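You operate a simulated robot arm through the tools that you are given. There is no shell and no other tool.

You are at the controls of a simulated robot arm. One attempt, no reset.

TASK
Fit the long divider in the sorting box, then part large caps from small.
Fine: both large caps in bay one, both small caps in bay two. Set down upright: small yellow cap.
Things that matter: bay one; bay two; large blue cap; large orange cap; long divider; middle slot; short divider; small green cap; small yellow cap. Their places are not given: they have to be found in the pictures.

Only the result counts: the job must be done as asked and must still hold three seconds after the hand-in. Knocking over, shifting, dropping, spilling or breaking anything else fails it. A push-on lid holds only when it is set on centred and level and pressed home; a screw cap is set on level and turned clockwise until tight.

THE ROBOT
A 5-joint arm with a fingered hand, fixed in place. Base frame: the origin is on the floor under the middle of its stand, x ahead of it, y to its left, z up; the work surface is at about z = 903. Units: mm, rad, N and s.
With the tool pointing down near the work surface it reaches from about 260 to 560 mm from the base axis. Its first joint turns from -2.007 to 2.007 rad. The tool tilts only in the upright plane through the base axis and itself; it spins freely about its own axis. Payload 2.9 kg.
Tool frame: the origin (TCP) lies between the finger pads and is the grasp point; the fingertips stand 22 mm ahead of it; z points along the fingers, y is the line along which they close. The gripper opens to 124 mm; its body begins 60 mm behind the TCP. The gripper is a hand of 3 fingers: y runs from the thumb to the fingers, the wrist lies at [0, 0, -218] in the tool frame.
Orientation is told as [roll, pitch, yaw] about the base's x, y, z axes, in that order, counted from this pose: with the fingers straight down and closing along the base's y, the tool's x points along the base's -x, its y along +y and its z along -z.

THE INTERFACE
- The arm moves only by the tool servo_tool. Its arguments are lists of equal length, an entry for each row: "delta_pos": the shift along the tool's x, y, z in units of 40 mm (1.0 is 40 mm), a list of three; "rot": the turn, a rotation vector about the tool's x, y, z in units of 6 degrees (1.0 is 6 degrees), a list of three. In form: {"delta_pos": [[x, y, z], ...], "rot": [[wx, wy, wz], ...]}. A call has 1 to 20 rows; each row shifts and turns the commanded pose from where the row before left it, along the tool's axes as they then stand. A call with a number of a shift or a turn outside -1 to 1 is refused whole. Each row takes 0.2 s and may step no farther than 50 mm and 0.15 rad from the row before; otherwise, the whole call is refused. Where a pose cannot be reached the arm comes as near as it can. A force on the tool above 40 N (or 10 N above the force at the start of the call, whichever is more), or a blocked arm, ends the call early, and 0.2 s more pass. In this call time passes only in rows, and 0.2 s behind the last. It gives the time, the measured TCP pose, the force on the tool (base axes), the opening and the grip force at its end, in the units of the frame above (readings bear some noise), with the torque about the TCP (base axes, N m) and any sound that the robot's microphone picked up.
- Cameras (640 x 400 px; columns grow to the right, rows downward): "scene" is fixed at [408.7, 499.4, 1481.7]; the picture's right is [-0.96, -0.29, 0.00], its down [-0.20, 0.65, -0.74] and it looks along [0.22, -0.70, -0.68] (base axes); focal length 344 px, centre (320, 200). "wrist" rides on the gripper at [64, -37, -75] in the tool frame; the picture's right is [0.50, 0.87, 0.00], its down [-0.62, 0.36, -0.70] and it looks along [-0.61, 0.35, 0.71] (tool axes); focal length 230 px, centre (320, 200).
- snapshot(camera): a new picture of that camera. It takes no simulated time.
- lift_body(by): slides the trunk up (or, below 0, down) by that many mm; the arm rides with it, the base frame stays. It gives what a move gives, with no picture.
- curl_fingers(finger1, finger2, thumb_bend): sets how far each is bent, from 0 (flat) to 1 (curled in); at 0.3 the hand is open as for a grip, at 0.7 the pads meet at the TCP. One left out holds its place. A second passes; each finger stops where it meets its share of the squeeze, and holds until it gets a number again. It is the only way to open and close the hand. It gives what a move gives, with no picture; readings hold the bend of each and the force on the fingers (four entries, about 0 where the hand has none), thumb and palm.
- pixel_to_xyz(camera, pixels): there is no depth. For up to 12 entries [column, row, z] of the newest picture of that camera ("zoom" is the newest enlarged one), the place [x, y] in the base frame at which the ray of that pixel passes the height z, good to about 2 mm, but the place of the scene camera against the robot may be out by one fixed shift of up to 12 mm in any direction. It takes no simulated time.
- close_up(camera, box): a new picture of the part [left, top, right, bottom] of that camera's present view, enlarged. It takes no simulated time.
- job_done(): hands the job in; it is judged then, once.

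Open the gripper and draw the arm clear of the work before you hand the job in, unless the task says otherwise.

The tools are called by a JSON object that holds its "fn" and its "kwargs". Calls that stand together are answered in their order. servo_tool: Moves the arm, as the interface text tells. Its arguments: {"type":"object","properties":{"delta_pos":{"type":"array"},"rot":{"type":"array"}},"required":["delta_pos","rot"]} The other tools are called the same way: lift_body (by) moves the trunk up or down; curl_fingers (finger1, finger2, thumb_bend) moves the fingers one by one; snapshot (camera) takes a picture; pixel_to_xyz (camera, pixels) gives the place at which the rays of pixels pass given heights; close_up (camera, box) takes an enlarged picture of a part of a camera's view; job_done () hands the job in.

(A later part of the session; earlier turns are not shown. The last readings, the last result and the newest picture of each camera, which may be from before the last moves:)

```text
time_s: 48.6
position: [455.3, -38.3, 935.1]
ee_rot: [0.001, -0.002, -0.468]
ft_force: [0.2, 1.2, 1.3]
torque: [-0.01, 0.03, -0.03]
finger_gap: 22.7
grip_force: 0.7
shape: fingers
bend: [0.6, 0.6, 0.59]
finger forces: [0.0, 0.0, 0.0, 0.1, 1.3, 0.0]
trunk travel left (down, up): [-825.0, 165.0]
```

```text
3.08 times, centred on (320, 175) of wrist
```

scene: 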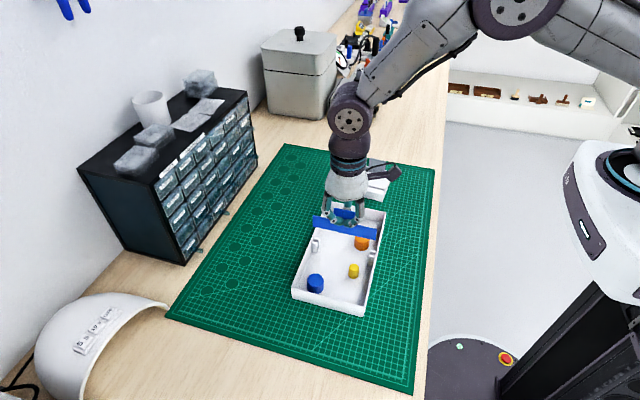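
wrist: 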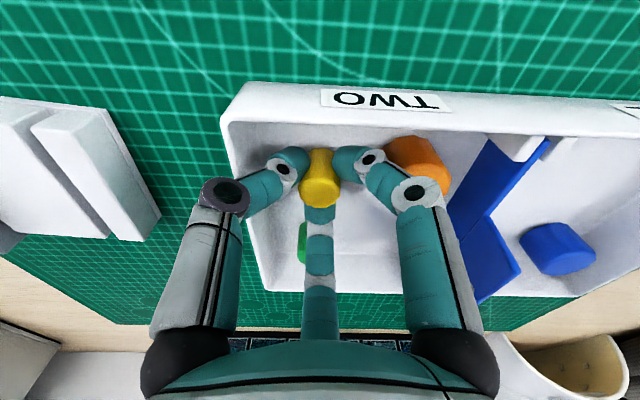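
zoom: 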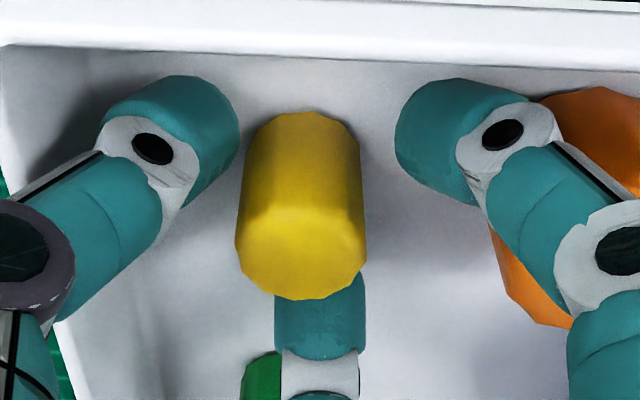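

The view shifted slightly, so I'll check from the scene camera whether anything moved.

{"fn": "close_up", "kwargs": {"camera": "scene", "box": [330, 190, 390, 240]}}

{"fn": "snapshot", "kwargs": {"camera": "wrist"}}

```text
8.00 times, centred on (360, 215) of scene
```

zoom: 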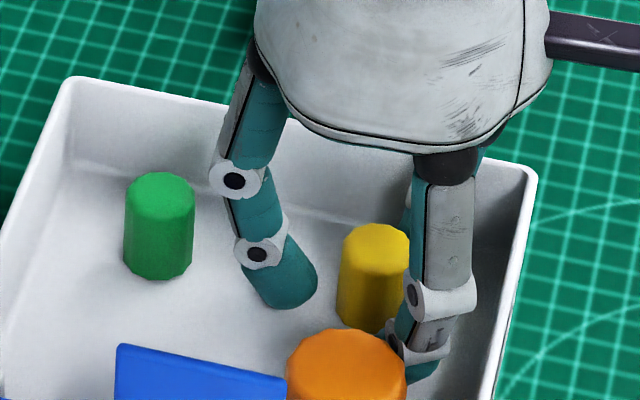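

```text
taken
```

wrist: 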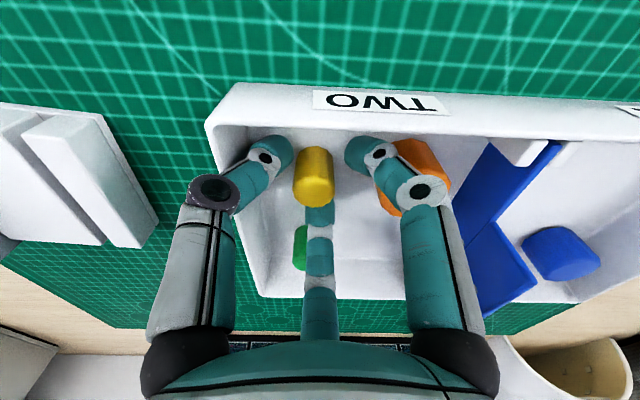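

The thumb link pressed on the end wall and nudged the box about 3 mm toward -y; contents stayed upright. Lifting straight up frees it since the thumb narrows downward. I'll lift now.

{"fn": "servo_tool", "kwargs": {"delta_pos": [[0, 0, -0.2], [0, 0, -0.3], [0, 0, -0.5], [0, 0, -0.8]], "rot": [[0, 0, 0], [0, 0, 0], [0, 0, 0], [0, 0, 0]]}}

{"fn": "snapshot", "kwargs": {"camera": "wrist"}}

{"fn": "close_up", "kwargs": {"camera": "scene", "box": [280, 180, 410, 320]}}

```text
time_s: 49.6
position: [458.0, -37.8, 1007.2]
ee_rot: [0.0, -0.001, -0.471]
ft_force: [-0.1, 0.5, 1.0]
torque: [-0.01, 0.0, 0.02]
finger_gap: 23.3
grip_force: 0.1
shape: fingers
bend: [0.6, 0.6, 0.59]
finger forces: [0.0, 0.1, 0.0, 0.0, 0.0, 0.1]
trunk travel left (down, up): [-825.0, 165.0]
```

```text
taken
```

wrist: 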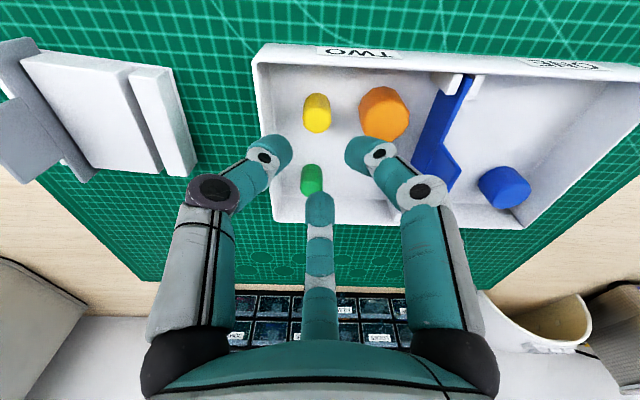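

```text
2.86 times, centred on (345, 250) of scene
```

zoom: 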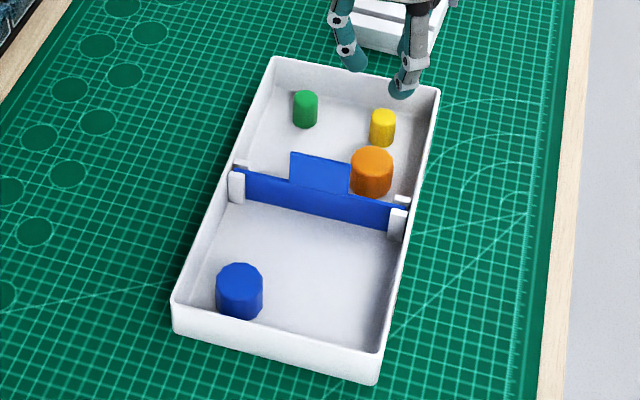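

Yellow now stands upright in bay two, (316,112) in the wrist view. Next, I'll move above orange (≈(454.5,5.5)), yaw -30°, and set the pre-grasp opening for its 31 mm diameter.

{"fn": "servo_tool", "kwargs": {"delta_pos": [[0.28, 0.468, 0], [0.28, 0.468, 0], [0, 0, 0]], "rot": [[0, 0, 0], [0, 0, 0], [0, 0, 0.5]]}}

{"fn": "curl_fingers", "kwargs": {"finger1": 0.565, "finger2": 0.565, "thumb_bend": 0.565}}

{"fn": "snapshot", "kwargs": {"camera": "wrist"}}

{"fn": "close_up", "kwargs": {"camera": "wrist", "box": [240, 70, 400, 200]}}

```text
time_s: 50.4
position: [453.7, 4.5, 1006.8]
ee_rot: [0.0, 0.001, -0.523]
ft_force: [-0.2, 0.5, -0.2]
torque: [-0.01, 0.01, -0.01]
finger_gap: 23.5
grip_force: 0.0
shape: fingers
bend: [0.6, 0.6, 0.59]
finger forces: [0.0, 0.0, 0.0, 0.1, 0.0, 0.0]
trunk travel left (down, up): [-825.0, 165.0]
```

```text
time_s: 51.4
position: [453.5, 4.7, 1006.1]
ee_rot: [0.001, 0.0, -0.522]
ft_force: [0.1, -0.5, -0.4]
torque: [0.01, 0.01, -0.01]
finger_gap: 32.6
grip_force: 0.1
shape: fingers
bend: [0.56, 0.56, 0.56]
finger forces: [0.1, 0.1, 0.0, 0.1, 0.0, 0.1]
trunk travel left (down, up): [-825.0, 165.0]
```

```text
taken
```

wrist: 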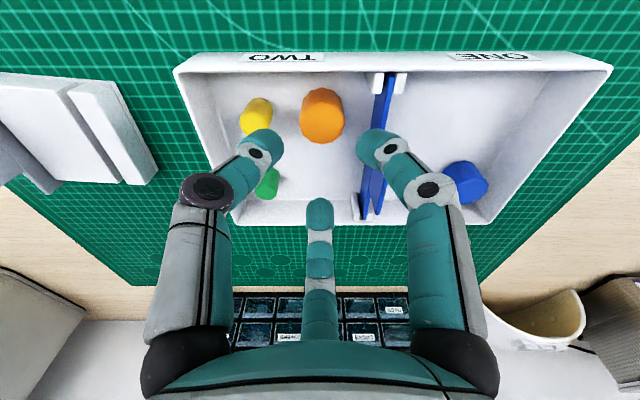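

```text
3.08 times, centred on (320, 135) of wrist
```

zoom: 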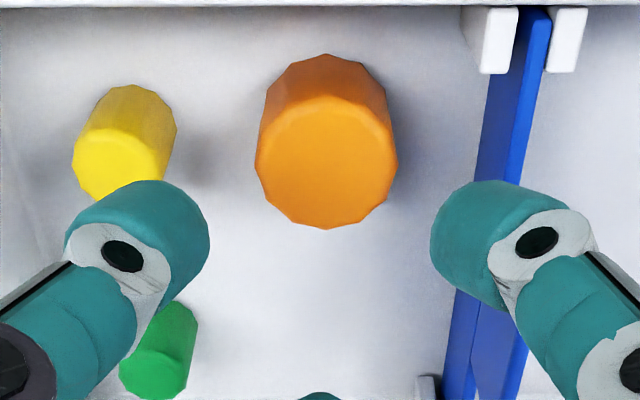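

Orange's top centre (321.6,122) lies within ~1 mm of the TCP axis. I'll descend to z≈950 with a 1 mm correction and check clearances.

{"fn": "servo_tool", "kwargs": {"delta_pos": [[0.0125, 0.022, 0.4], [0, 0, 0.5], [0, 0, 0.5]], "rot": [[0, 0, 0], [0, 0, 0], [0, 0, 0]]}}

{"fn": "snapshot", "kwargs": {"camera": "wrist"}}

{"fn": "close_up", "kwargs": {"camera": "scene", "box": [320, 180, 410, 260]}}

```text
time_s: 52.2
position: [455.0, 6.0, 950.4]
ee_rot: [0.0, 0.001, -0.521]
ft_force: [0.5, -0.6, -0.6]
torque: [-0.06, 0.0, -0.03]
finger_gap: 32.6
grip_force: 0.0
shape: fingers
bend: [0.56, 0.56, 0.56]
finger forces: [0.0, 0.0, 0.0, 0.0, 0.1, 0.0]
trunk travel left (down, up): [-825.0, 165.0]
```

```text
taken
```

wrist: 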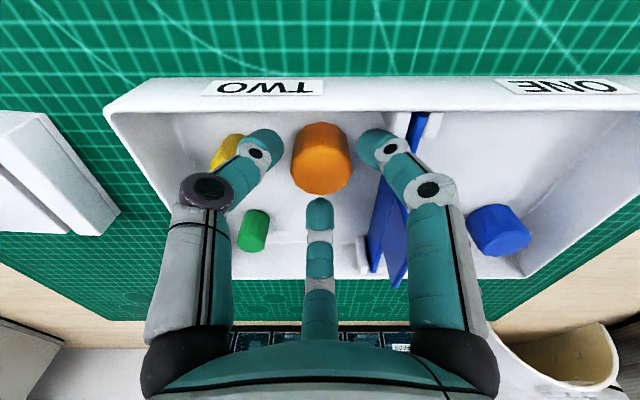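

```text
5.00 times, centred on (365, 220) of scene
```

zoom: 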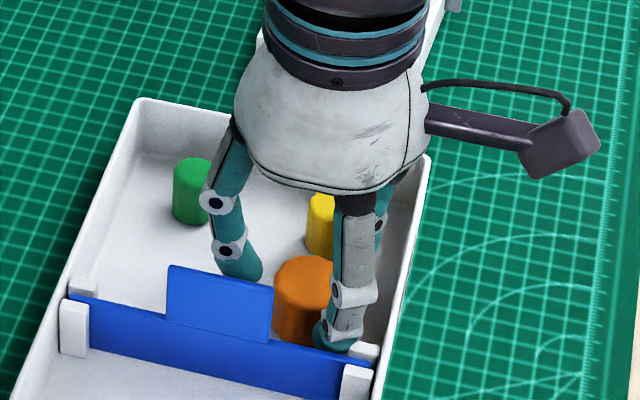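

Clear so far. Descend another 10 mm to z≈940.

{"fn": "servo_tool", "kwargs": {"delta_pos": [[0, 0, 0.13], [0, 0, 0.13]], "rot": [[0, 0, 0], [0, 0, 0]]}}

{"fn": "close_up", "kwargs": {"camera": "wrist", "box": [220, 90, 440, 240]}}

{"fn": "close_up", "kwargs": {"camera": "scene", "box": [320, 180, 410, 260]}}

```text
time_s: 52.8
position: [454.3, 5.8, 940.3]
ee_rot: [0.002, 0.001, -0.521]
ft_force: [0.1, -0.4, 0.2]
torque: [0.02, 0.03, -0.03]
finger_gap: 31.8
grip_force: 0.8
shape: fingers
bend: [0.57, 0.56, 0.56]
finger forces: [1.1, 0.0, 0.1, 0.0, 0.0, 0.0]
trunk travel left (down, up): [-825.0, 165.0]
```

```text
2.67 times, centred on (330, 165) of wrist
```

zoom: 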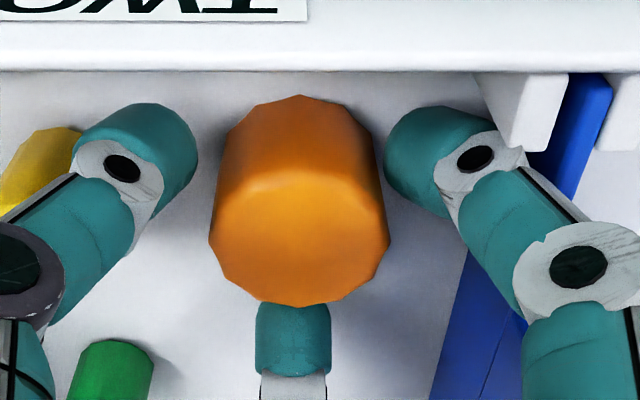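

```text
5.00 times, centred on (365, 220) of scene
```

zoom: 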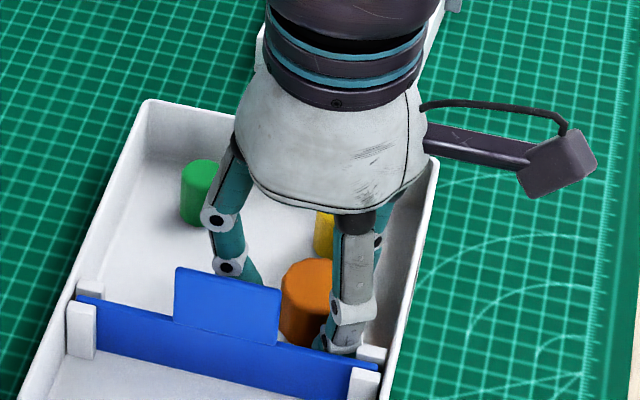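

A finger brushed the near rib and nudged the box ~3 mm toward the robot. I'll close the fingers slightly to get off the rib, then re-centre over the cap.

{"fn": "curl_fingers", "kwargs": {"finger1": 0.583, "finger2": 0.575, "thumb_bend": 0.58}}

{"fn": "close_up", "kwargs": {"camera": "wrist", "box": [220, 90, 440, 240]}}

{"fn": "close_up", "kwargs": {"camera": "scene", "box": [320, 180, 410, 260]}}

```text
time_s: 53.8
position: [454.1, 5.9, 940.5]
ee_rot: [0.0, -0.001, -0.52]
ft_force: [-0.2, -0.5, 0.7]
torque: [-0.01, -0.02, 0.02]
finger_gap: 29.5
grip_force: 0.0
shape: fingers
bend: [0.58, 0.57, 0.57]
finger forces: [0.0, 0.1, 0.0, 0.1, 0.1, 0.0]
trunk travel left (down, up): [-825.0, 165.0]
```

```text
2.67 times, centred on (330, 165) of wrist
```

zoom: 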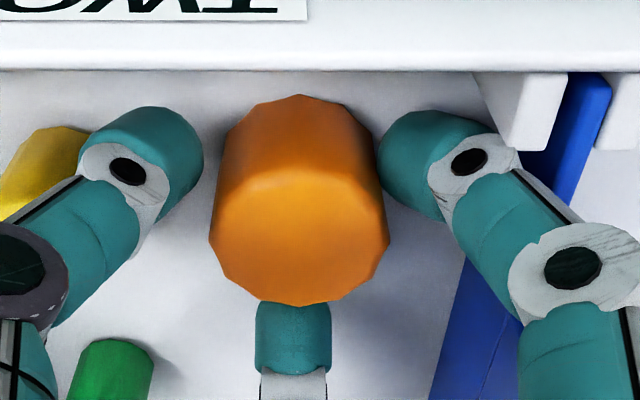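

```text
5.00 times, centred on (365, 220) of scene
```

zoom: 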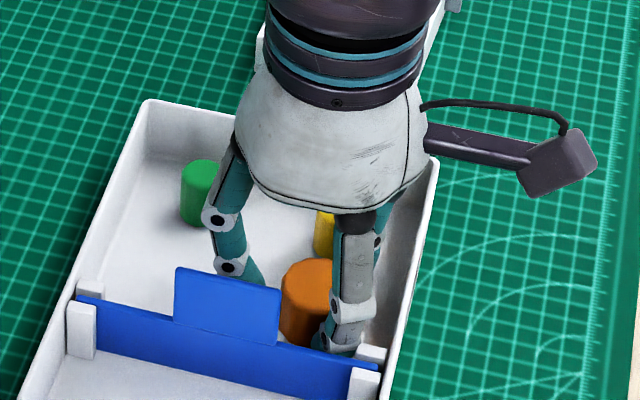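

No contact now. I'll shift 1.5 mm toward the robot to re-centre and close in steps.

{"fn": "servo_tool", "kwargs": {"delta_pos": [[0.036, -0.012, 0]], "rot": [[0, 0, 0]]}}

{"fn": "curl_fingers", "kwargs": {"finger1": 0.6, "finger2": 0.6, "thumb_bend": 0.6}}

{"fn": "close_up", "kwargs": {"camera": "wrist", "box": [220, 90, 440, 240]}}

{"fn": "close_up", "kwargs": {"camera": "scene", "box": [320, 180, 410, 260]}}

```text
time_s: 54.2
position: [454.1, 6.9, 941.3]
ee_rot: [0.001, 0.001, -0.521]
ft_force: [2.0, 0.5, 0.9]
torque: [0.03, 0.01, -0.1]
finger_gap: 28.6
grip_force: 0.7
shape: fingers
bend: [0.58, 0.57, 0.57]
finger forces: [1.8, 0.0, 0.0, 0.1, 0.0, 0.1]
trunk travel left (down, up): [-825.0, 165.0]
```

```text
time_s: 55.2
position: [453.3, 5.5, 940.6]
ee_rot: [-0.001, -0.001, -0.523]
ft_force: [-0.1, -1.2, 0.4]
torque: [0.01, -0.02, -0.01]
finger_gap: 23.0
grip_force: 0.4
shape: fingers
bend: [0.6, 0.6, 0.6]
finger forces: [0.1, 0.0, 0.1, 0.0, 0.1, 0.0]
trunk travel left (down, up): [-825.0, 165.0]
```

```text
2.67 times, centred on (330, 165) of wrist
```

zoom: 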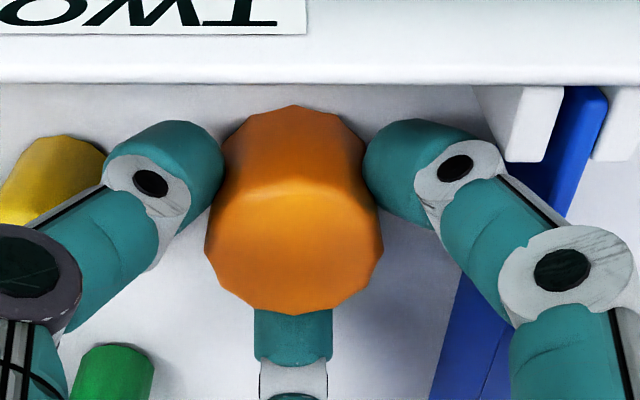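

```text
5.00 times, centred on (365, 220) of scene
```

zoom: 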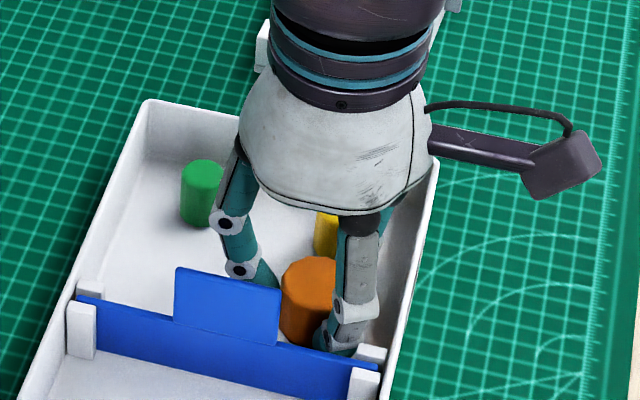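

The box did not move further and the cap is centred. Close to grip.

{"fn": "curl_fingers", "kwargs": {"finger1": 0.625, "finger2": 0.625, "thumb_bend": 0.625}}

{"fn": "close_up", "kwargs": {"camera": "wrist", "box": [220, 90, 440, 240]}}

```text
time_s: 56.2
position: [452.7, 4.9, 941.0]
ee_rot: [0.001, 0.001, -0.523]
ft_force: [-1.1, 0.3, 1.0]
torque: [-0.01, -0.02, 0.03]
finger_gap: 21.5
grip_force: 1.2
shape: fingers
bend: [0.6, 0.6, 0.61]
finger forces: [1.1, 0.8, 0.0, 0.0, 1.2, 0.0]
trunk travel left (down, up): [-825.0, 165.0]
```

```text
2.67 times, centred on (330, 165) of wrist
```

zoom: 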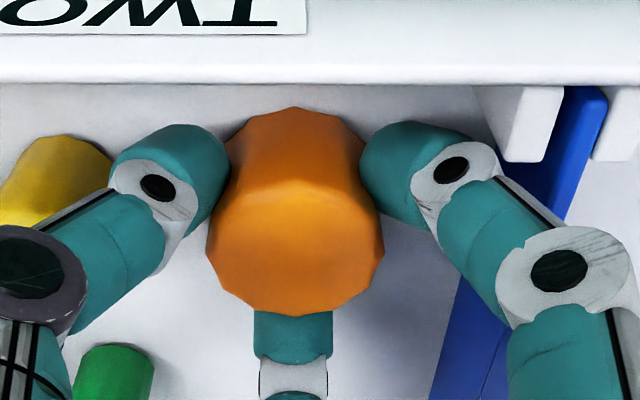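

All three digits touch evenly (~1 N). Firm the grip now.

{"fn": "curl_fingers", "kwargs": {"finger1": 0.74, "finger2": 0.74, "thumb_bend": 0.74}}

{"fn": "servo_tool", "kwargs": {"delta_pos": [[0, 0, -0.08], [0, 0, -0.12], [0, 0, -0.2]], "rot": [[0, 0, 0], [0, 0, 0], [0, 0, 0]]}}

{"fn": "snapshot", "kwargs": {"camera": "wrist"}}

{"fn": "close_up", "kwargs": {"camera": "scene", "box": [320, 180, 410, 260]}}

```text
time_s: 57.2
position: [453.1, 5.3, 940.3]
ee_rot: [-0.001, 0.002, -0.521]
ft_force: [0.0, 0.0, 0.4]
torque: [0.01, -0.03, 0.0]
finger_gap: 18.1
grip_force: 14.7
shape: fingers
bend: [0.59, 0.62, 0.66]
finger forces: [11.1, 6.7, 0.1, 0.0, 11.2, 0.0]
trunk travel left (down, up): [-825.0, 165.0]
```

```text
time_s: 58.0
position: [452.5, 6.2, 956.6]
ee_rot: [0.0, -0.002, -0.523]
ft_force: [0.1, -0.5, 0.7]
torque: [0.0, -0.01, -0.02]
finger_gap: 17.5
grip_force: 14.1
shape: fingers
bend: [0.59, 0.62, 0.66]
finger forces: [10.9, 6.7, 0.0, 0.0, 11.2, 0.1]
trunk travel left (down, up): [-825.0, 165.0]
```

```text
taken
```

wrist: 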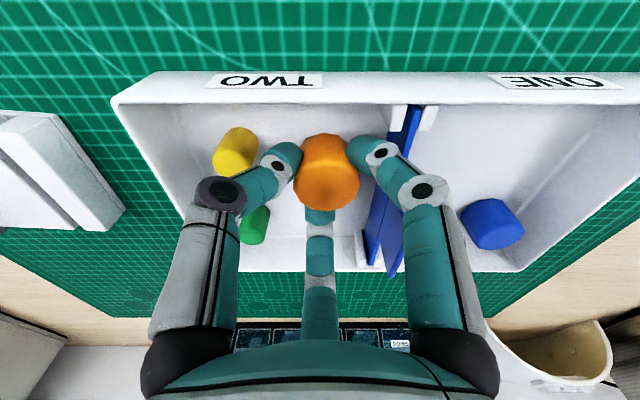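

```text
5.00 times, centred on (365, 220) of scene
```

zoom: 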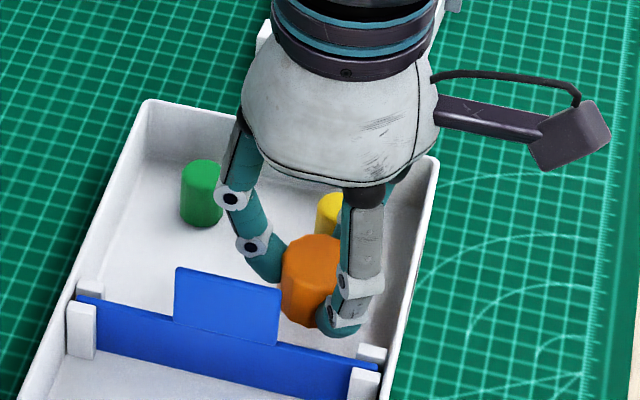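

Orange is lifted and held. I'll raise to z≈1015 and carry it over the divider to the open middle of bay one, TCP ≈(467,98).

{"fn": "servo_tool", "kwargs": {"delta_pos": [[0, 0, -0.5], [0, 0, -0.5], [0, 0, -0.5], [0.283, 0.727, 0], [0.283, 0.727, 0], [0.283, 0.727, 0]], "rot": [[0, 0, 0], [0, 0, 0], [0, 0, 0], [0, 0, 0], [0, 0, 0], [0, 0, 0]]}}

{"fn": "snapshot", "kwargs": {"camera": "wrist"}}

{"fn": "close_up", "kwargs": {"camera": "scene", "box": [280, 180, 410, 320]}}

```text
time_s: 59.4
position: [467.8, 101.3, 1016.0]
ee_rot: [-0.001, 0.001, -0.523]
ft_force: [0.4, 0.1, 0.4]
torque: [-0.01, 0.02, -0.01]
finger_gap: 18.2
grip_force: 13.9
shape: fingers
bend: [0.59, 0.62, 0.66]
finger forces: [10.8, 6.7, 0.1, 0.0, 11.0, 0.0]
trunk travel left (down, up): [-825.0, 165.0]
```

```text
taken
```

wrist: 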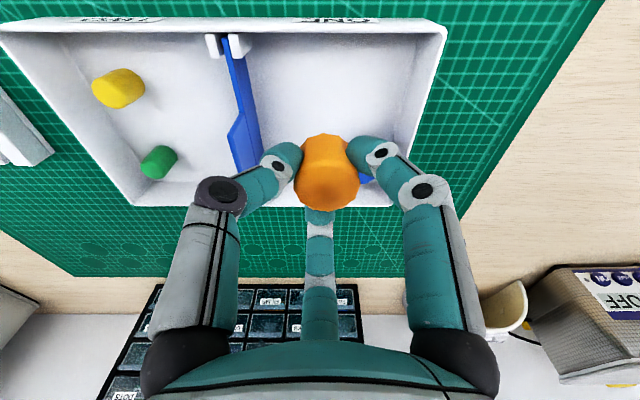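

```text
2.86 times, centred on (345, 250) of scene
```

zoom: 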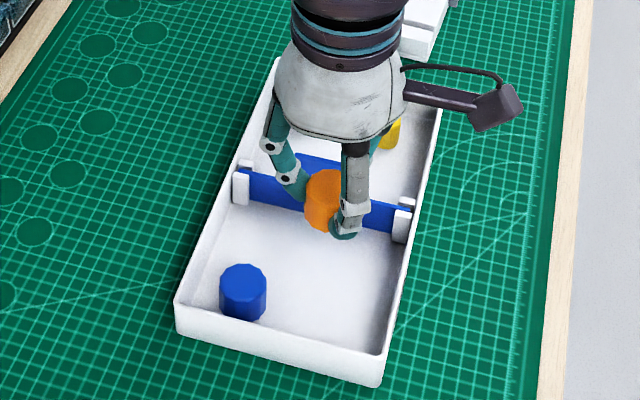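

Let me zoom to check the orange cap's attitude before lowering.

{"fn": "close_up", "kwargs": {"camera": "scene", "box": [325, 210, 385, 270]}}

{"fn": "close_up", "kwargs": {"camera": "wrist", "box": [240, 100, 400, 230]}}

```text
6.67 times, centred on (355, 240) of scene
```

zoom: 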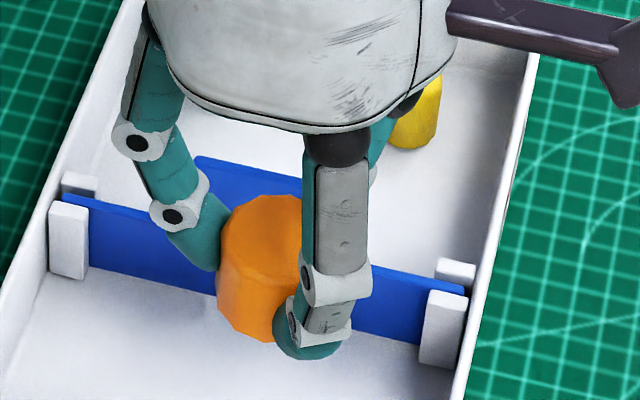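

```text
3.08 times, centred on (320, 165) of wrist
```

zoom: 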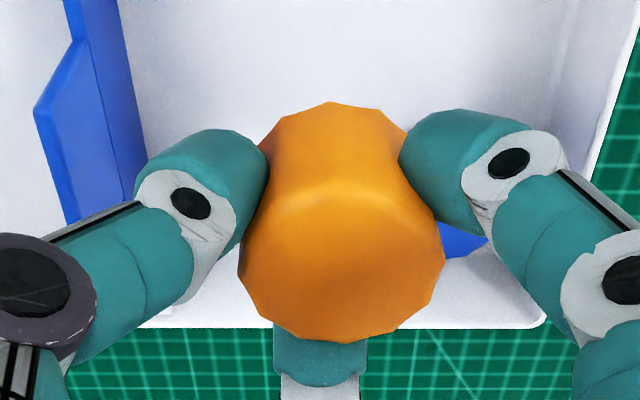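

It's nearly upright; safe to lower. Descend to z≈950 first.

{"fn": "servo_tool", "kwargs": {"delta_pos": [[0, 0, 0.5], [0, 0, 0.5], [0, 0, 0.4], [0, 0, 0.22]], "rot": [[0, 0, 0], [0, 0, 0], [0, 0, 0], [0, 0, 0]]}}

{"fn": "snapshot", "kwargs": {"camera": "wrist"}}

{"fn": "close_up", "kwargs": {"camera": "scene", "box": [290, 210, 400, 310]}}

```text
time_s: 60.4
position: [466.6, 100.2, 951.4]
ee_rot: [0.001, -0.001, -0.522]
ft_force: [-0.7, -0.1, -0.5]
torque: [0.02, -0.02, 0.01]
finger_gap: 17.7
grip_force: 14.0
shape: fingers
bend: [0.59, 0.62, 0.66]
finger forces: [11.0, 6.7, 0.1, 0.1, 10.8, 0.1]
trunk travel left (down, up): [-825.0, 165.0]
```

```text
taken
```

wrist: 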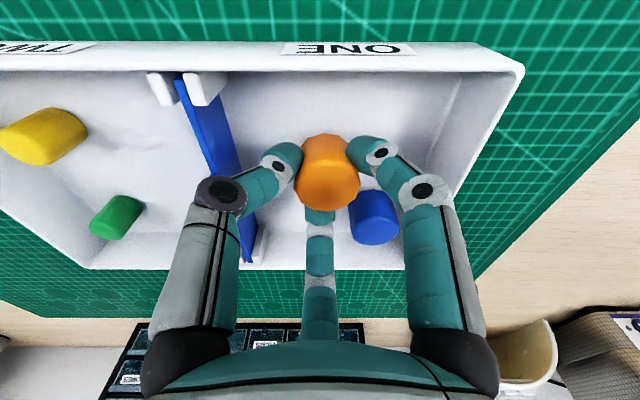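

```text
4.00 times, centred on (345, 260) of scene
```

zoom: 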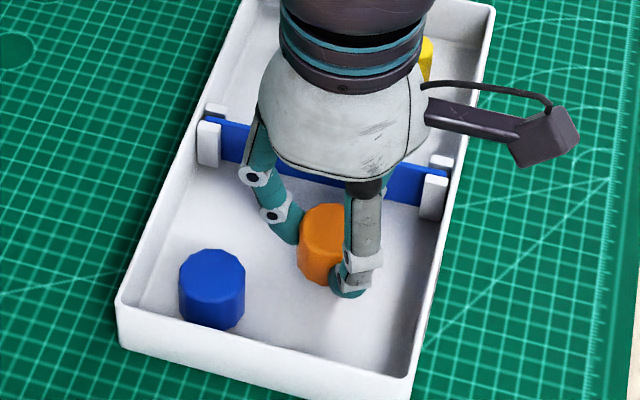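

Good clear spot. Lower 9 mm more, then in small steps until floor contact.

{"fn": "servo_tool", "kwargs": {"delta_pos": [[0, 0, 0.12], [0, 0, 0.08], [0, 0, 0.04]], "rot": [[0, 0, 0], [0, 0, 0], [0, 0, 0]]}}

{"fn": "servo_tool", "kwargs": {"delta_pos": [[0, 0, 0.03], [0, 0, 0.03]], "rot": [[0, 0, 0], [0, 0, 0]]}}

```text
time_s: 61.2
position: [464.3, 98.9, 942.5]
ee_rot: [-0.001, 0.001, -0.521]
ft_force: [-0.4, 0.4, -0.5]
torque: [0.01, 0.01, -0.02]
finger_gap: 18.1
grip_force: 14.7
shape: fingers
bend: [0.59, 0.62, 0.66]
finger forces: [11.0, 6.6, 0.0, 0.0, 10.7, 0.0]
trunk travel left (down, up): [-825.0, 165.0]
```

```text
time_s: 61.8
position: [465.7, 99.1, 940.7]
ee_rot: [0.0, -0.002, -0.522]
ft_force: [-0.3, 0.2, -0.9]
torque: [0.03, 0.01, -0.02]
finger_gap: 17.6
grip_force: 14.2
shape: fingers
bend: [0.59, 0.62, 0.66]
finger forces: [11.0, 6.7, 0.0, 0.0, 10.7, 0.0]
trunk travel left (down, up): [-825.0, 165.0]
```

No contact yet at z≈940.7. Continue in ~1 mm steps.

{"fn": "servo_tool", "kwargs": {"delta_pos": [[0, 0, 0.025], [0, 0, 0.025]], "rot": [[0, 0, 0], [0, 0, 0]]}}

{"fn": "servo_tool", "kwargs": {"delta_pos": [[0, 0, 0.02], [0, 0, 0.02]], "rot": [[0, 0, 0], [0, 0, 0]]}}

```text
time_s: 62.4
position: [465.5, 99.9, 938.7]
ee_rot: [0.0, -0.001, -0.521]
ft_force: [1.3, -1.5, 3.8]
torque: [0.02, 0.05, 0.0]
finger_gap: 17.8
grip_force: 14.7
shape: fingers
bend: [0.59, 0.62, 0.66]
finger forces: [11.5, 7.2, 0.0, 0.0, 11.7, 0.0]
trunk travel left (down, up): [-825.0, 165.0]
```

```text
time_s: 63.0
position: [466.0, 99.4, 937.5]
ee_rot: [0.002, -0.001, -0.522]
ft_force: [0.1, 0.4, 9.8]
torque: [0.03, 0.04, -0.02]
finger_gap: 17.4
grip_force: 16.0
shape: fingers
bend: [0.59, 0.62, 0.66]
finger forces: [12.5, 7.6, 0.0, 0.0, 12.4, 0.1]
trunk travel left (down, up): [-825.0, 165.0]
```

Floor contact (9.8 N). Ease up 0.6 mm and release gradually.

{"fn": "servo_tool", "kwargs": {"delta_pos": [[0, 0, -0.015]], "rot": [[0, 0, 0]]}}

{"fn": "curl_fingers", "kwargs": {"finger1": 0.585, "finger2": 0.61, "thumb_bend": 0.64}}

{"fn": "close_up", "kwargs": {"camera": "scene", "box": [300, 210, 400, 310]}}

{"fn": "close_up", "kwargs": {"camera": "wrist", "box": [240, 100, 400, 230]}}

```text
time_s: 63.4
position: [466.6, 98.2, 937.7]
ee_rot: [0.0, 0.0, -0.521]
ft_force: [1.6, -1.1, 9.7]
torque: [0.03, 0.01, -0.03]
finger_gap: 17.4
grip_force: 16.5
shape: fingers
bend: [0.59, 0.62, 0.66]
finger forces: [12.4, 8.0, 0.0, 0.1, 12.4, 0.0]
trunk travel left (down, up): [-825.0, 165.0]
```

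```text
time_s: 64.4
position: [466.0, 98.7, 937.5]
ee_rot: [-0.001, -0.001, -0.522]
ft_force: [0.4, -0.1, 0.9]
torque: [-0.01, -0.03, -0.04]
finger_gap: 21.3
grip_force: 0.7
shape: fingers
bend: [0.58, 0.61, 0.64]
finger forces: [0.3, 0.3, 0.1, 0.1, 0.4, 0.0]
trunk travel left (down, up): [-825.0, 165.0]
```

```text
4.00 times, centred on (350, 260) of scene
```

zoom: 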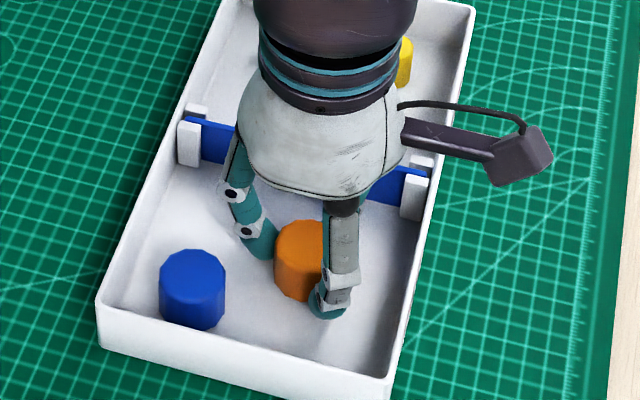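

```text
3.08 times, centred on (320, 165) of wrist
```

zoom: 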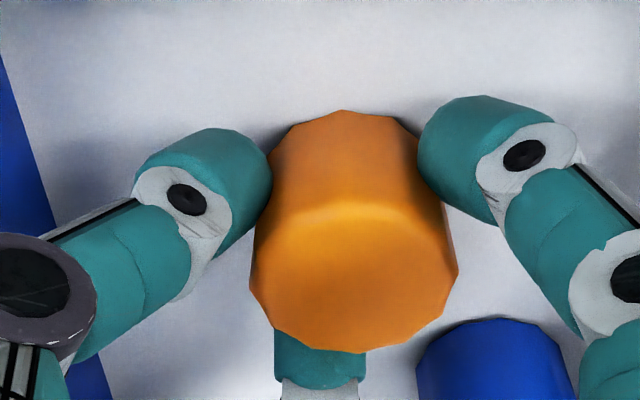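

Released lightly. Open a bit more evenly, then raise.

{"fn": "curl_fingers", "kwargs": {"finger1": 0.565, "finger2": 0.58, "thumb_bend": 0.6}}

{"fn": "servo_tool", "kwargs": {"delta_pos": [[0, 0, -0.1], [0, 0, -0.2]], "rot": [[0, 0, 0], [0, 0, 0]]}}

{"fn": "close_up", "kwargs": {"camera": "wrist", "box": [220, 80, 420, 230]}}

{"fn": "close_up", "kwargs": {"camera": "scene", "box": [300, 210, 400, 310]}}

```text
time_s: 65.4
position: [467.0, 99.1, 938.4]
ee_rot: [0.002, 0.0, -0.522]
ft_force: [-0.1, 0.3, -1.0]
torque: [-0.02, -0.02, 0.02]
finger_gap: 27.5
grip_force: 0.2
shape: fingers
bend: [0.56, 0.57, 0.6]
finger forces: [0.0, 0.0, 0.0, 0.1, 0.1, 0.0]
trunk travel left (down, up): [-825.0, 165.0]
```

```text
time_s: 66.0
position: [465.9, 99.1, 948.7]
ee_rot: [0.001, 0.0, -0.523]
ft_force: [-0.2, -0.1, -0.4]
torque: [0.03, 0.03, -0.01]
finger_gap: 27.7
grip_force: 0.0
shape: fingers
bend: [0.56, 0.57, 0.6]
finger forces: [0.0, 0.0, 0.1, 0.1, 0.0, 0.1]
trunk travel left (down, up): [-825.0, 165.0]
```

```text
2.67 times, centred on (320, 155) of wrist
```

zoom: 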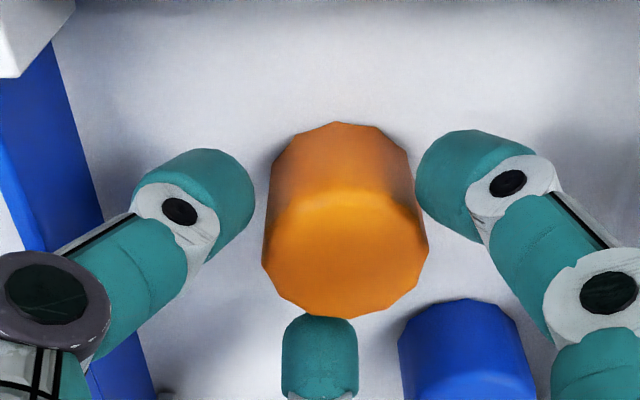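

```text
4.00 times, centred on (350, 260) of scene
```

zoom: 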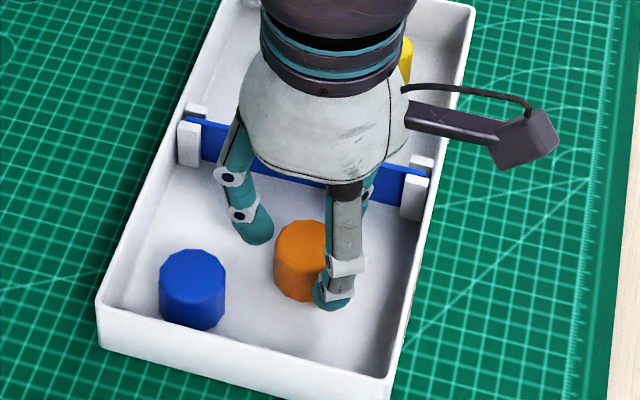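

Orange stands free in bay one. Raise the hand well clear (to ~1090) and open it.

{"fn": "servo_tool", "kwargs": {"delta_pos": [[0, 0, -0.5], [0, 0, -0.9], [0, 0, -0.9], [0, 0, -0.9], [0, 0, -0.5]], "rot": [[0, 0, 0], [0, 0, 0], [0, 0, 0], [0, 0, 0], [0, 0, 0]]}}

{"fn": "curl_fingers", "kwargs": {"finger1": 0.3, "finger2": 0.3, "thumb_bend": 0.3}}

{"fn": "snapshot", "kwargs": {"camera": "wrist"}}

{"fn": "close_up", "kwargs": {"camera": "scene", "box": [280, 180, 410, 320]}}

{"fn": "snapshot", "kwargs": {"camera": "scene"}}

```text
time_s: 67.2
position: [464.9, 98.8, 1097.7]
ee_rot: [0.001, 0.001, -0.521]
ft_force: [0.5, 0.3, 0.1]
torque: [0.03, -0.04, -0.04]
finger_gap: 27.3
grip_force: 0.1
shape: fingers
bend: [0.56, 0.57, 0.6]
finger forces: [0.0, 0.0, 0.0, 0.0, 0.0, 0.0]
trunk travel left (down, up): [-825.0, 165.0]
```

```text
time_s: 68.2
position: [465.6, 99.5, 1097.5]
ee_rot: [0.001, 0.0, -0.521]
ft_force: [0.0, -0.8, -0.6]
torque: [0.04, 0.02, 0.02]
finger_gap: 103.6
grip_force: 0.1
shape: fingers
bend: [0.3, 0.3, 0.3]
finger forces: [0.0, 0.0, 0.0, 0.0, 0.1, 0.0]
trunk travel left (down, up): [-825.0, 165.0]
```

```text
taken
```

wrist: 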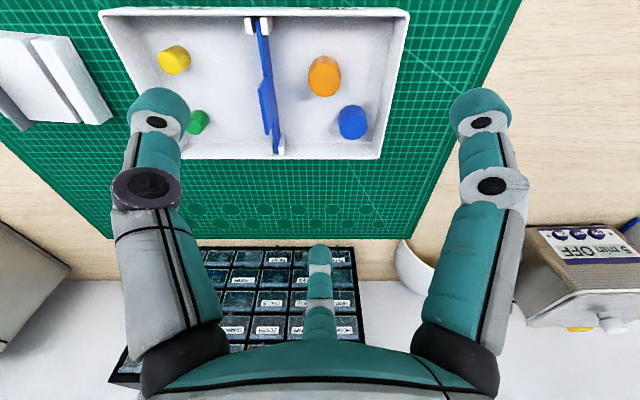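

```text
2.86 times, centred on (345, 250) of scene
```

zoom: 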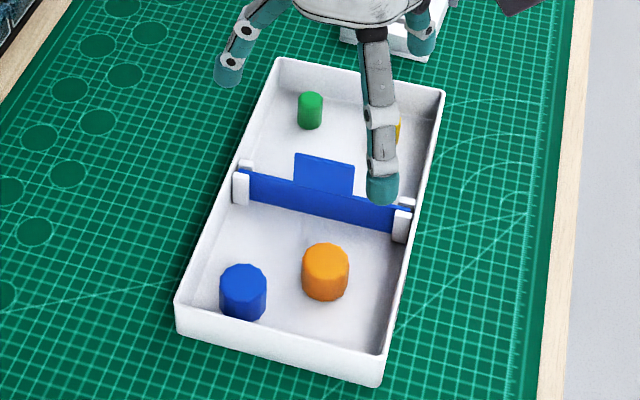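

```text
taken
```

scene: 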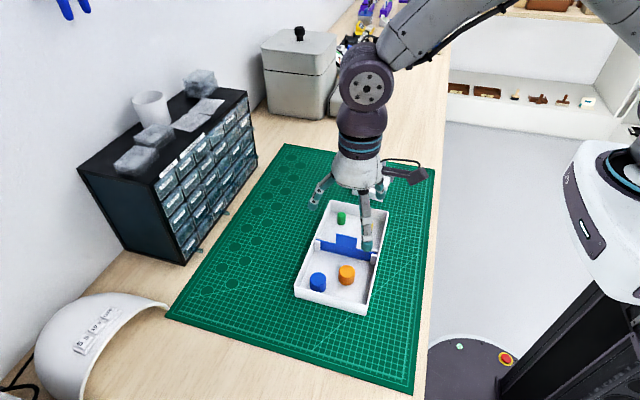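

Both large caps are in bay one, both small in bay two, divider seated. The box was nudged a few mm though, so I'll measure the shift against an earlier identical crop (originally: corner (525,72), rib post (101,235)-(134,302)).

{"fn": "close_up", "kwargs": {"camera": "scene", "box": [300, 200, 400, 270]}}

{"fn": "close_up", "kwargs": {"camera": "wrist", "box": [90, 0, 420, 170]}}

```text
5.71 times, centred on (350, 235) of scene
```

zoom: 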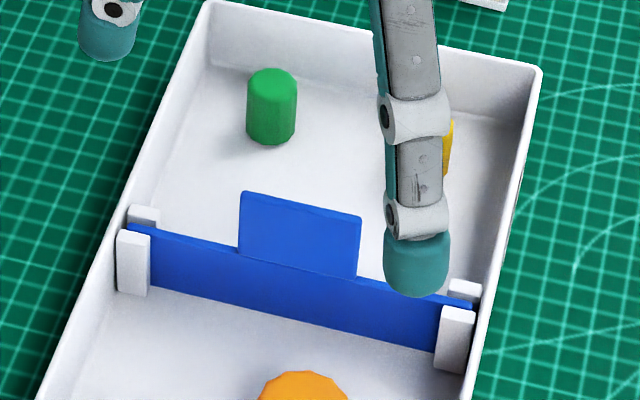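

```text
1.94 times, centred on (255, 85) of wrist
```

zoom: 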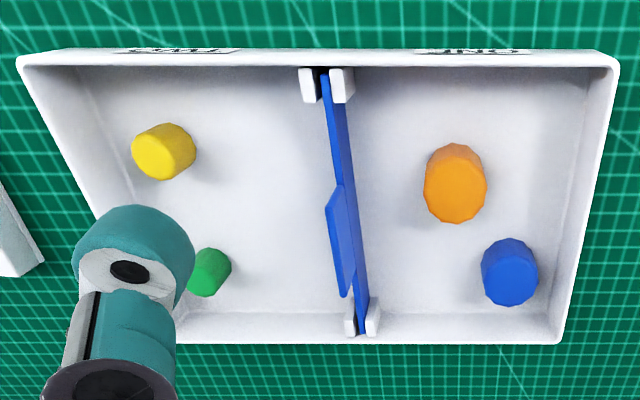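

The box sits about (-4.6,-4.1) mm from where it started. I'll restore it with slow, gentle pushes: first go to the robot side of the box with the open hand so one finger faces the near wall's middle.

{"fn": "servo_tool", "kwargs": {"delta_pos": [[0.622, -0.762, 0], [0.622, -0.762, 0], [0.622, -0.762, 0], [0.622, -0.762, 0]], "rot": [[0, 0, 0], [0, 0, 0], [0, 0, 0], [0, 0, 0]]}}

{"fn": "snapshot", "kwargs": {"camera": "scene"}}

{"fn": "snapshot", "kwargs": {"camera": "wrist"}}

```text
time_s: 69.2
position: [316.1, 44.1, 1098.9]
ee_rot: [0.0, 0.0, -0.523]
ft_force: [-0.3, 0.3, 0.2]
torque: [0.02, 0.0, -0.01]
finger_gap: 103.6
grip_force: 0.1
shape: fingers
bend: [0.3, 0.3, 0.3]
finger forces: [0.0, 0.0, 0.0, 0.0, 0.0, 0.1]
trunk travel left (down, up): [-825.0, 165.0]
```

```text
taken
```

scene: 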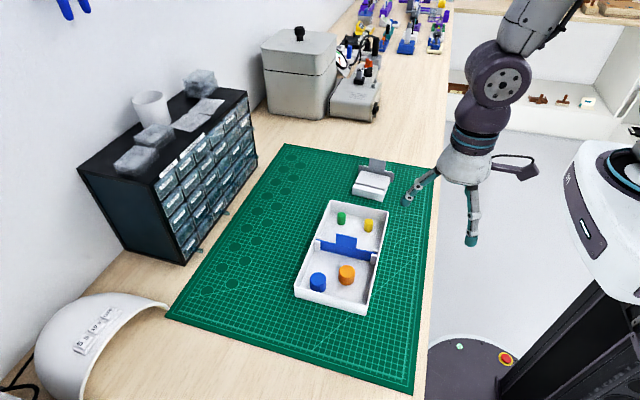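

```text
taken
```

wrist: 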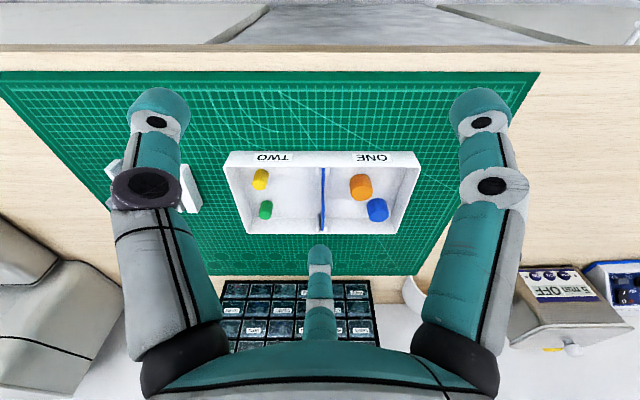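

View is clear. Lower the open hand beside the box to z≈948.

{"fn": "servo_tool", "kwargs": {"delta_pos": [[0, 0, 0.95], [0, 0, 0.95], [0, 0, 0.95], [0, 0, 0.9]], "rot": [[0, 0, 0], [0, 0, 0], [0, 0, 0], [0, 0, 0]]}}

{"fn": "snapshot", "kwargs": {"camera": "wrist"}}

{"fn": "close_up", "kwargs": {"camera": "scene", "box": [340, 180, 480, 300]}}

```text
time_s: 70.2
position: [320.1, 45.8, 946.6]
ee_rot: [0.0, 0.0, -0.522]
ft_force: [-0.3, 0.5, -0.4]
torque: [0.01, 0.02, -0.01]
finger_gap: 103.6
grip_force: 0.0
shape: fingers
bend: [0.3, 0.3, 0.3]
finger forces: [0.0, 0.1, 0.1, 0.0, 0.1, 0.0]
trunk travel left (down, up): [-825.0, 165.0]
```

```text
taken
```

wrist: 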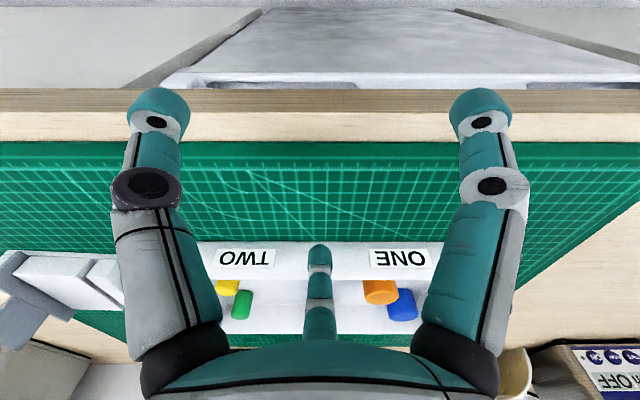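

```text
3.33 times, centred on (410, 240) of scene
```

zoom: 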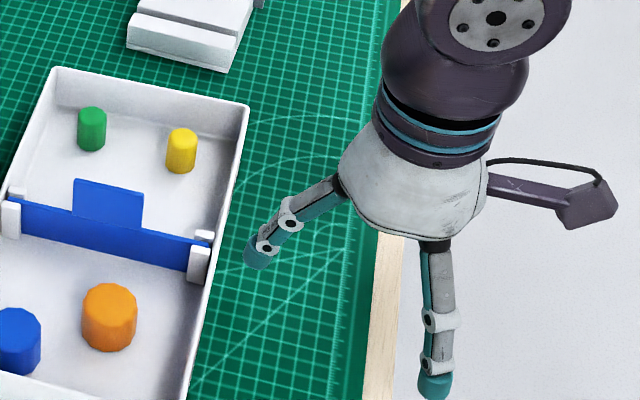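

The finger is aimed between the labels at the wall's middle. Approach +x by 15 mm, then check the gap.

{"fn": "servo_tool", "kwargs": {"delta_pos": [[-0.163, 0.0935, 0], [-0.163, 0.0935, 0]], "rot": [[0, 0, 0], [0, 0, 0]]}}

{"fn": "close_up", "kwargs": {"camera": "scene", "box": [350, 220, 430, 280]}}

{"fn": "close_up", "kwargs": {"camera": "wrist", "box": [230, 200, 420, 320]}}

```text
time_s: 70.8
position: [334.2, 42.7, 947.5]
ee_rot: [0.001, 0.0, -0.522]
ft_force: [0.6, -0.6, 0.0]
torque: [0.0, -0.01, 0.01]
finger_gap: 103.8
grip_force: 0.0
shape: fingers
bend: [0.3, 0.3, 0.3]
finger forces: [0.0, 0.0, 0.0, 0.0, 0.0, 0.0]
trunk travel left (down, up): [-825.0, 165.0]
```

```text
6.67 times, centred on (390, 250) of scene
```

zoom: 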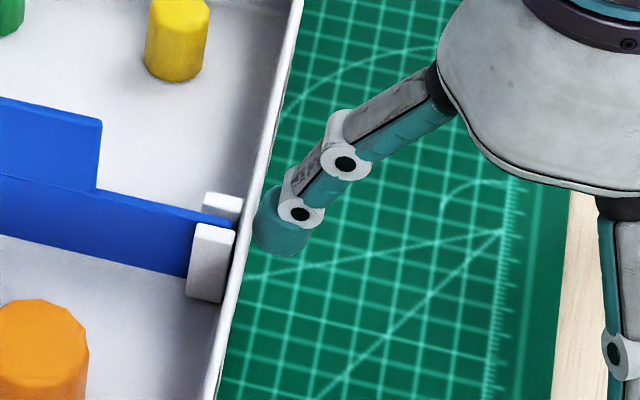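

```text
3.33 times, centred on (325, 260) of wrist
```

zoom: 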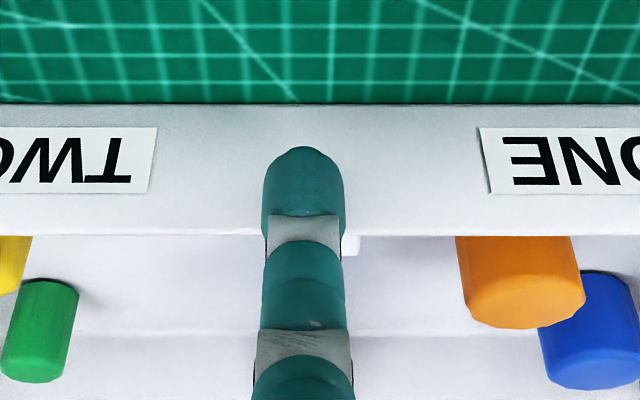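

The fingertip is just short of the wall. Advance in 1.5 mm steps and watch force and the box position.

{"fn": "servo_tool", "kwargs": {"delta_pos": [[-0.0325, 0.0187, 0], [-0.0325, 0.0187, 0], [-0.0325, 0.0187, 0]], "rot": [[0, 0, 0], [0, 0, 0], [0, 0, 0]]}}

{"fn": "close_up", "kwargs": {"camera": "scene", "box": [300, 200, 400, 270]}}

```text
time_s: 71.6
position: [337.7, 42.9, 946.8]
ee_rot: [-0.001, -0.001, -0.521]
ft_force: [-1.2, 0.2, 0.6]
torque: [0.0, -0.04, -0.07]
finger_gap: 103.7
grip_force: 0.2
shape: fingers
bend: [0.3, 0.3, 0.3]
finger forces: [0.0, 0.6, 0.0, 0.1, 0.1, 0.0]
trunk travel left (down, up): [-825.0, 165.0]
```

```text
5.71 times, centred on (350, 235) of scene
```

zoom: 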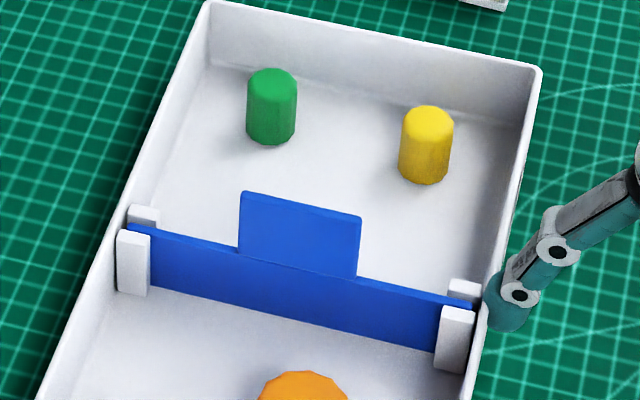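

Contact just begun (0.6 N), box still at (542,68). Push 3 mm in 1 mm steps and recheck.

{"fn": "servo_tool", "kwargs": {"delta_pos": [[-0.0217, 0.0125, 0], [-0.0217, 0.0125, 0], [-0.0217, 0.0125, 0]], "rot": [[0, 0, 0], [0, 0, 0], [0, 0, 0]]}}

{"fn": "close_up", "kwargs": {"camera": "scene", "box": [300, 200, 400, 270]}}

```text
time_s: 72.4
position: [341.6, 43.1, 947.9]
ee_rot: [0.0, 0.001, -0.522]
ft_force: [-3.0, 0.4, -0.2]
torque: [0.02, 0.02, 0.0]
finger_gap: 103.8
grip_force: 1.0
shape: fingers
bend: [0.3, 0.32, 0.3]
finger forces: [0.0, 2.1, 0.0, 0.0, 0.0, 0.0]
trunk travel left (down, up): [-825.0, 165.0]
```

```text
5.71 times, centred on (350, 235) of scene
```

zoom: 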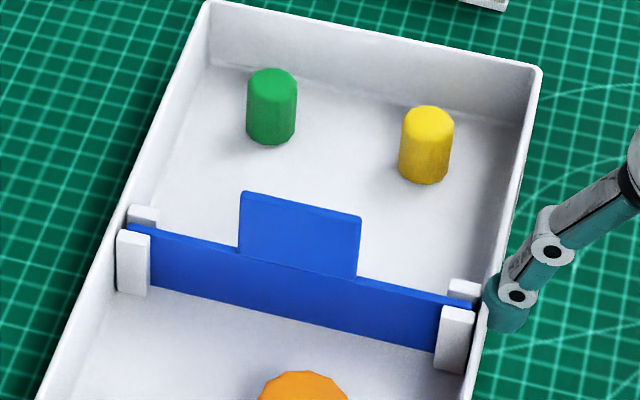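

Force 3 N and the finger is flexing; the box hasn't moved yet. Push a further 3 mm.

{"fn": "servo_tool", "kwargs": {"delta_pos": [[-0.0217, 0.0125, 0], [-0.0217, 0.0125, 0], [-0.0217, 0.0125, 0]], "rot": [[0, 0, 0], [0, 0, 0], [0, 0, 0]]}}

{"fn": "close_up", "kwargs": {"camera": "scene", "box": [300, 200, 400, 270]}}

```text
time_s: 73.2
position: [344.5, 42.3, 947.3]
ee_rot: [0.0, 0.0, -0.522]
ft_force: [-1.2, -0.7, -0.6]
torque: [-0.05, 0.07, -0.02]
finger_gap: 103.6
grip_force: 0.7
shape: fingers
bend: [0.3, 0.32, 0.3]
finger forces: [0.0, 1.6, 0.1, 0.1, 0.0, 0.1]
trunk travel left (down, up): [-825.0, 165.0]
```

```text
5.71 times, centred on (350, 235) of scene
```

zoom: 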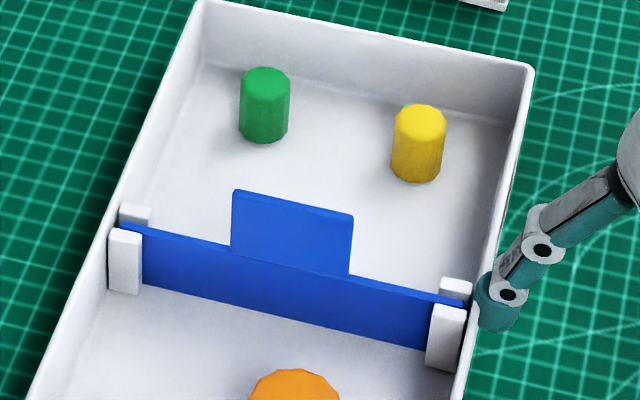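

The box moved back about 3 mm (corner now (534,66)). Another ~1.5 mm in 0.5 mm steps.

{"fn": "servo_tool", "kwargs": {"delta_pos": [[-0.0108, 0.0062, 0], [-0.0108, 0.0062, 0], [-0.0108, 0.0062, 0]], "rot": [[0, 0, 0], [0, 0, 0], [0, 0, 0]]}}

{"fn": "close_up", "kwargs": {"camera": "scene", "box": [300, 200, 400, 270]}}

```text
time_s: 74.0
position: [346.1, 42.3, 947.1]
ee_rot: [0.001, 0.0, -0.522]
ft_force: [-0.9, -0.1, 0.2]
torque: [0.0, 0.06, -0.05]
finger_gap: 103.8
grip_force: 1.2
shape: fingers
bend: [0.3, 0.32, 0.3]
finger forces: [0.1, 1.8, 0.1, 0.0, 0.1, 0.1]
trunk travel left (down, up): [-825.0, 165.0]
```

```text
5.71 times, centred on (350, 235) of scene
```

zoom: 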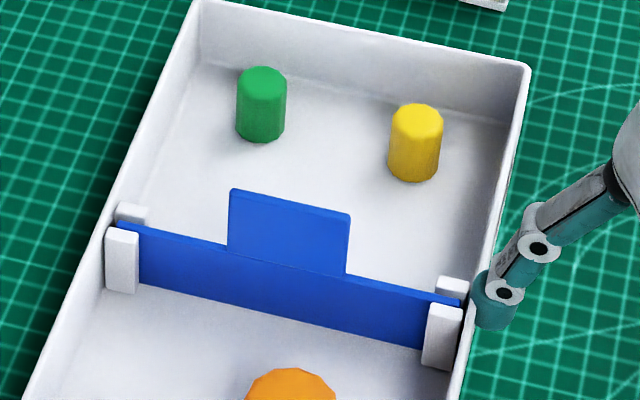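

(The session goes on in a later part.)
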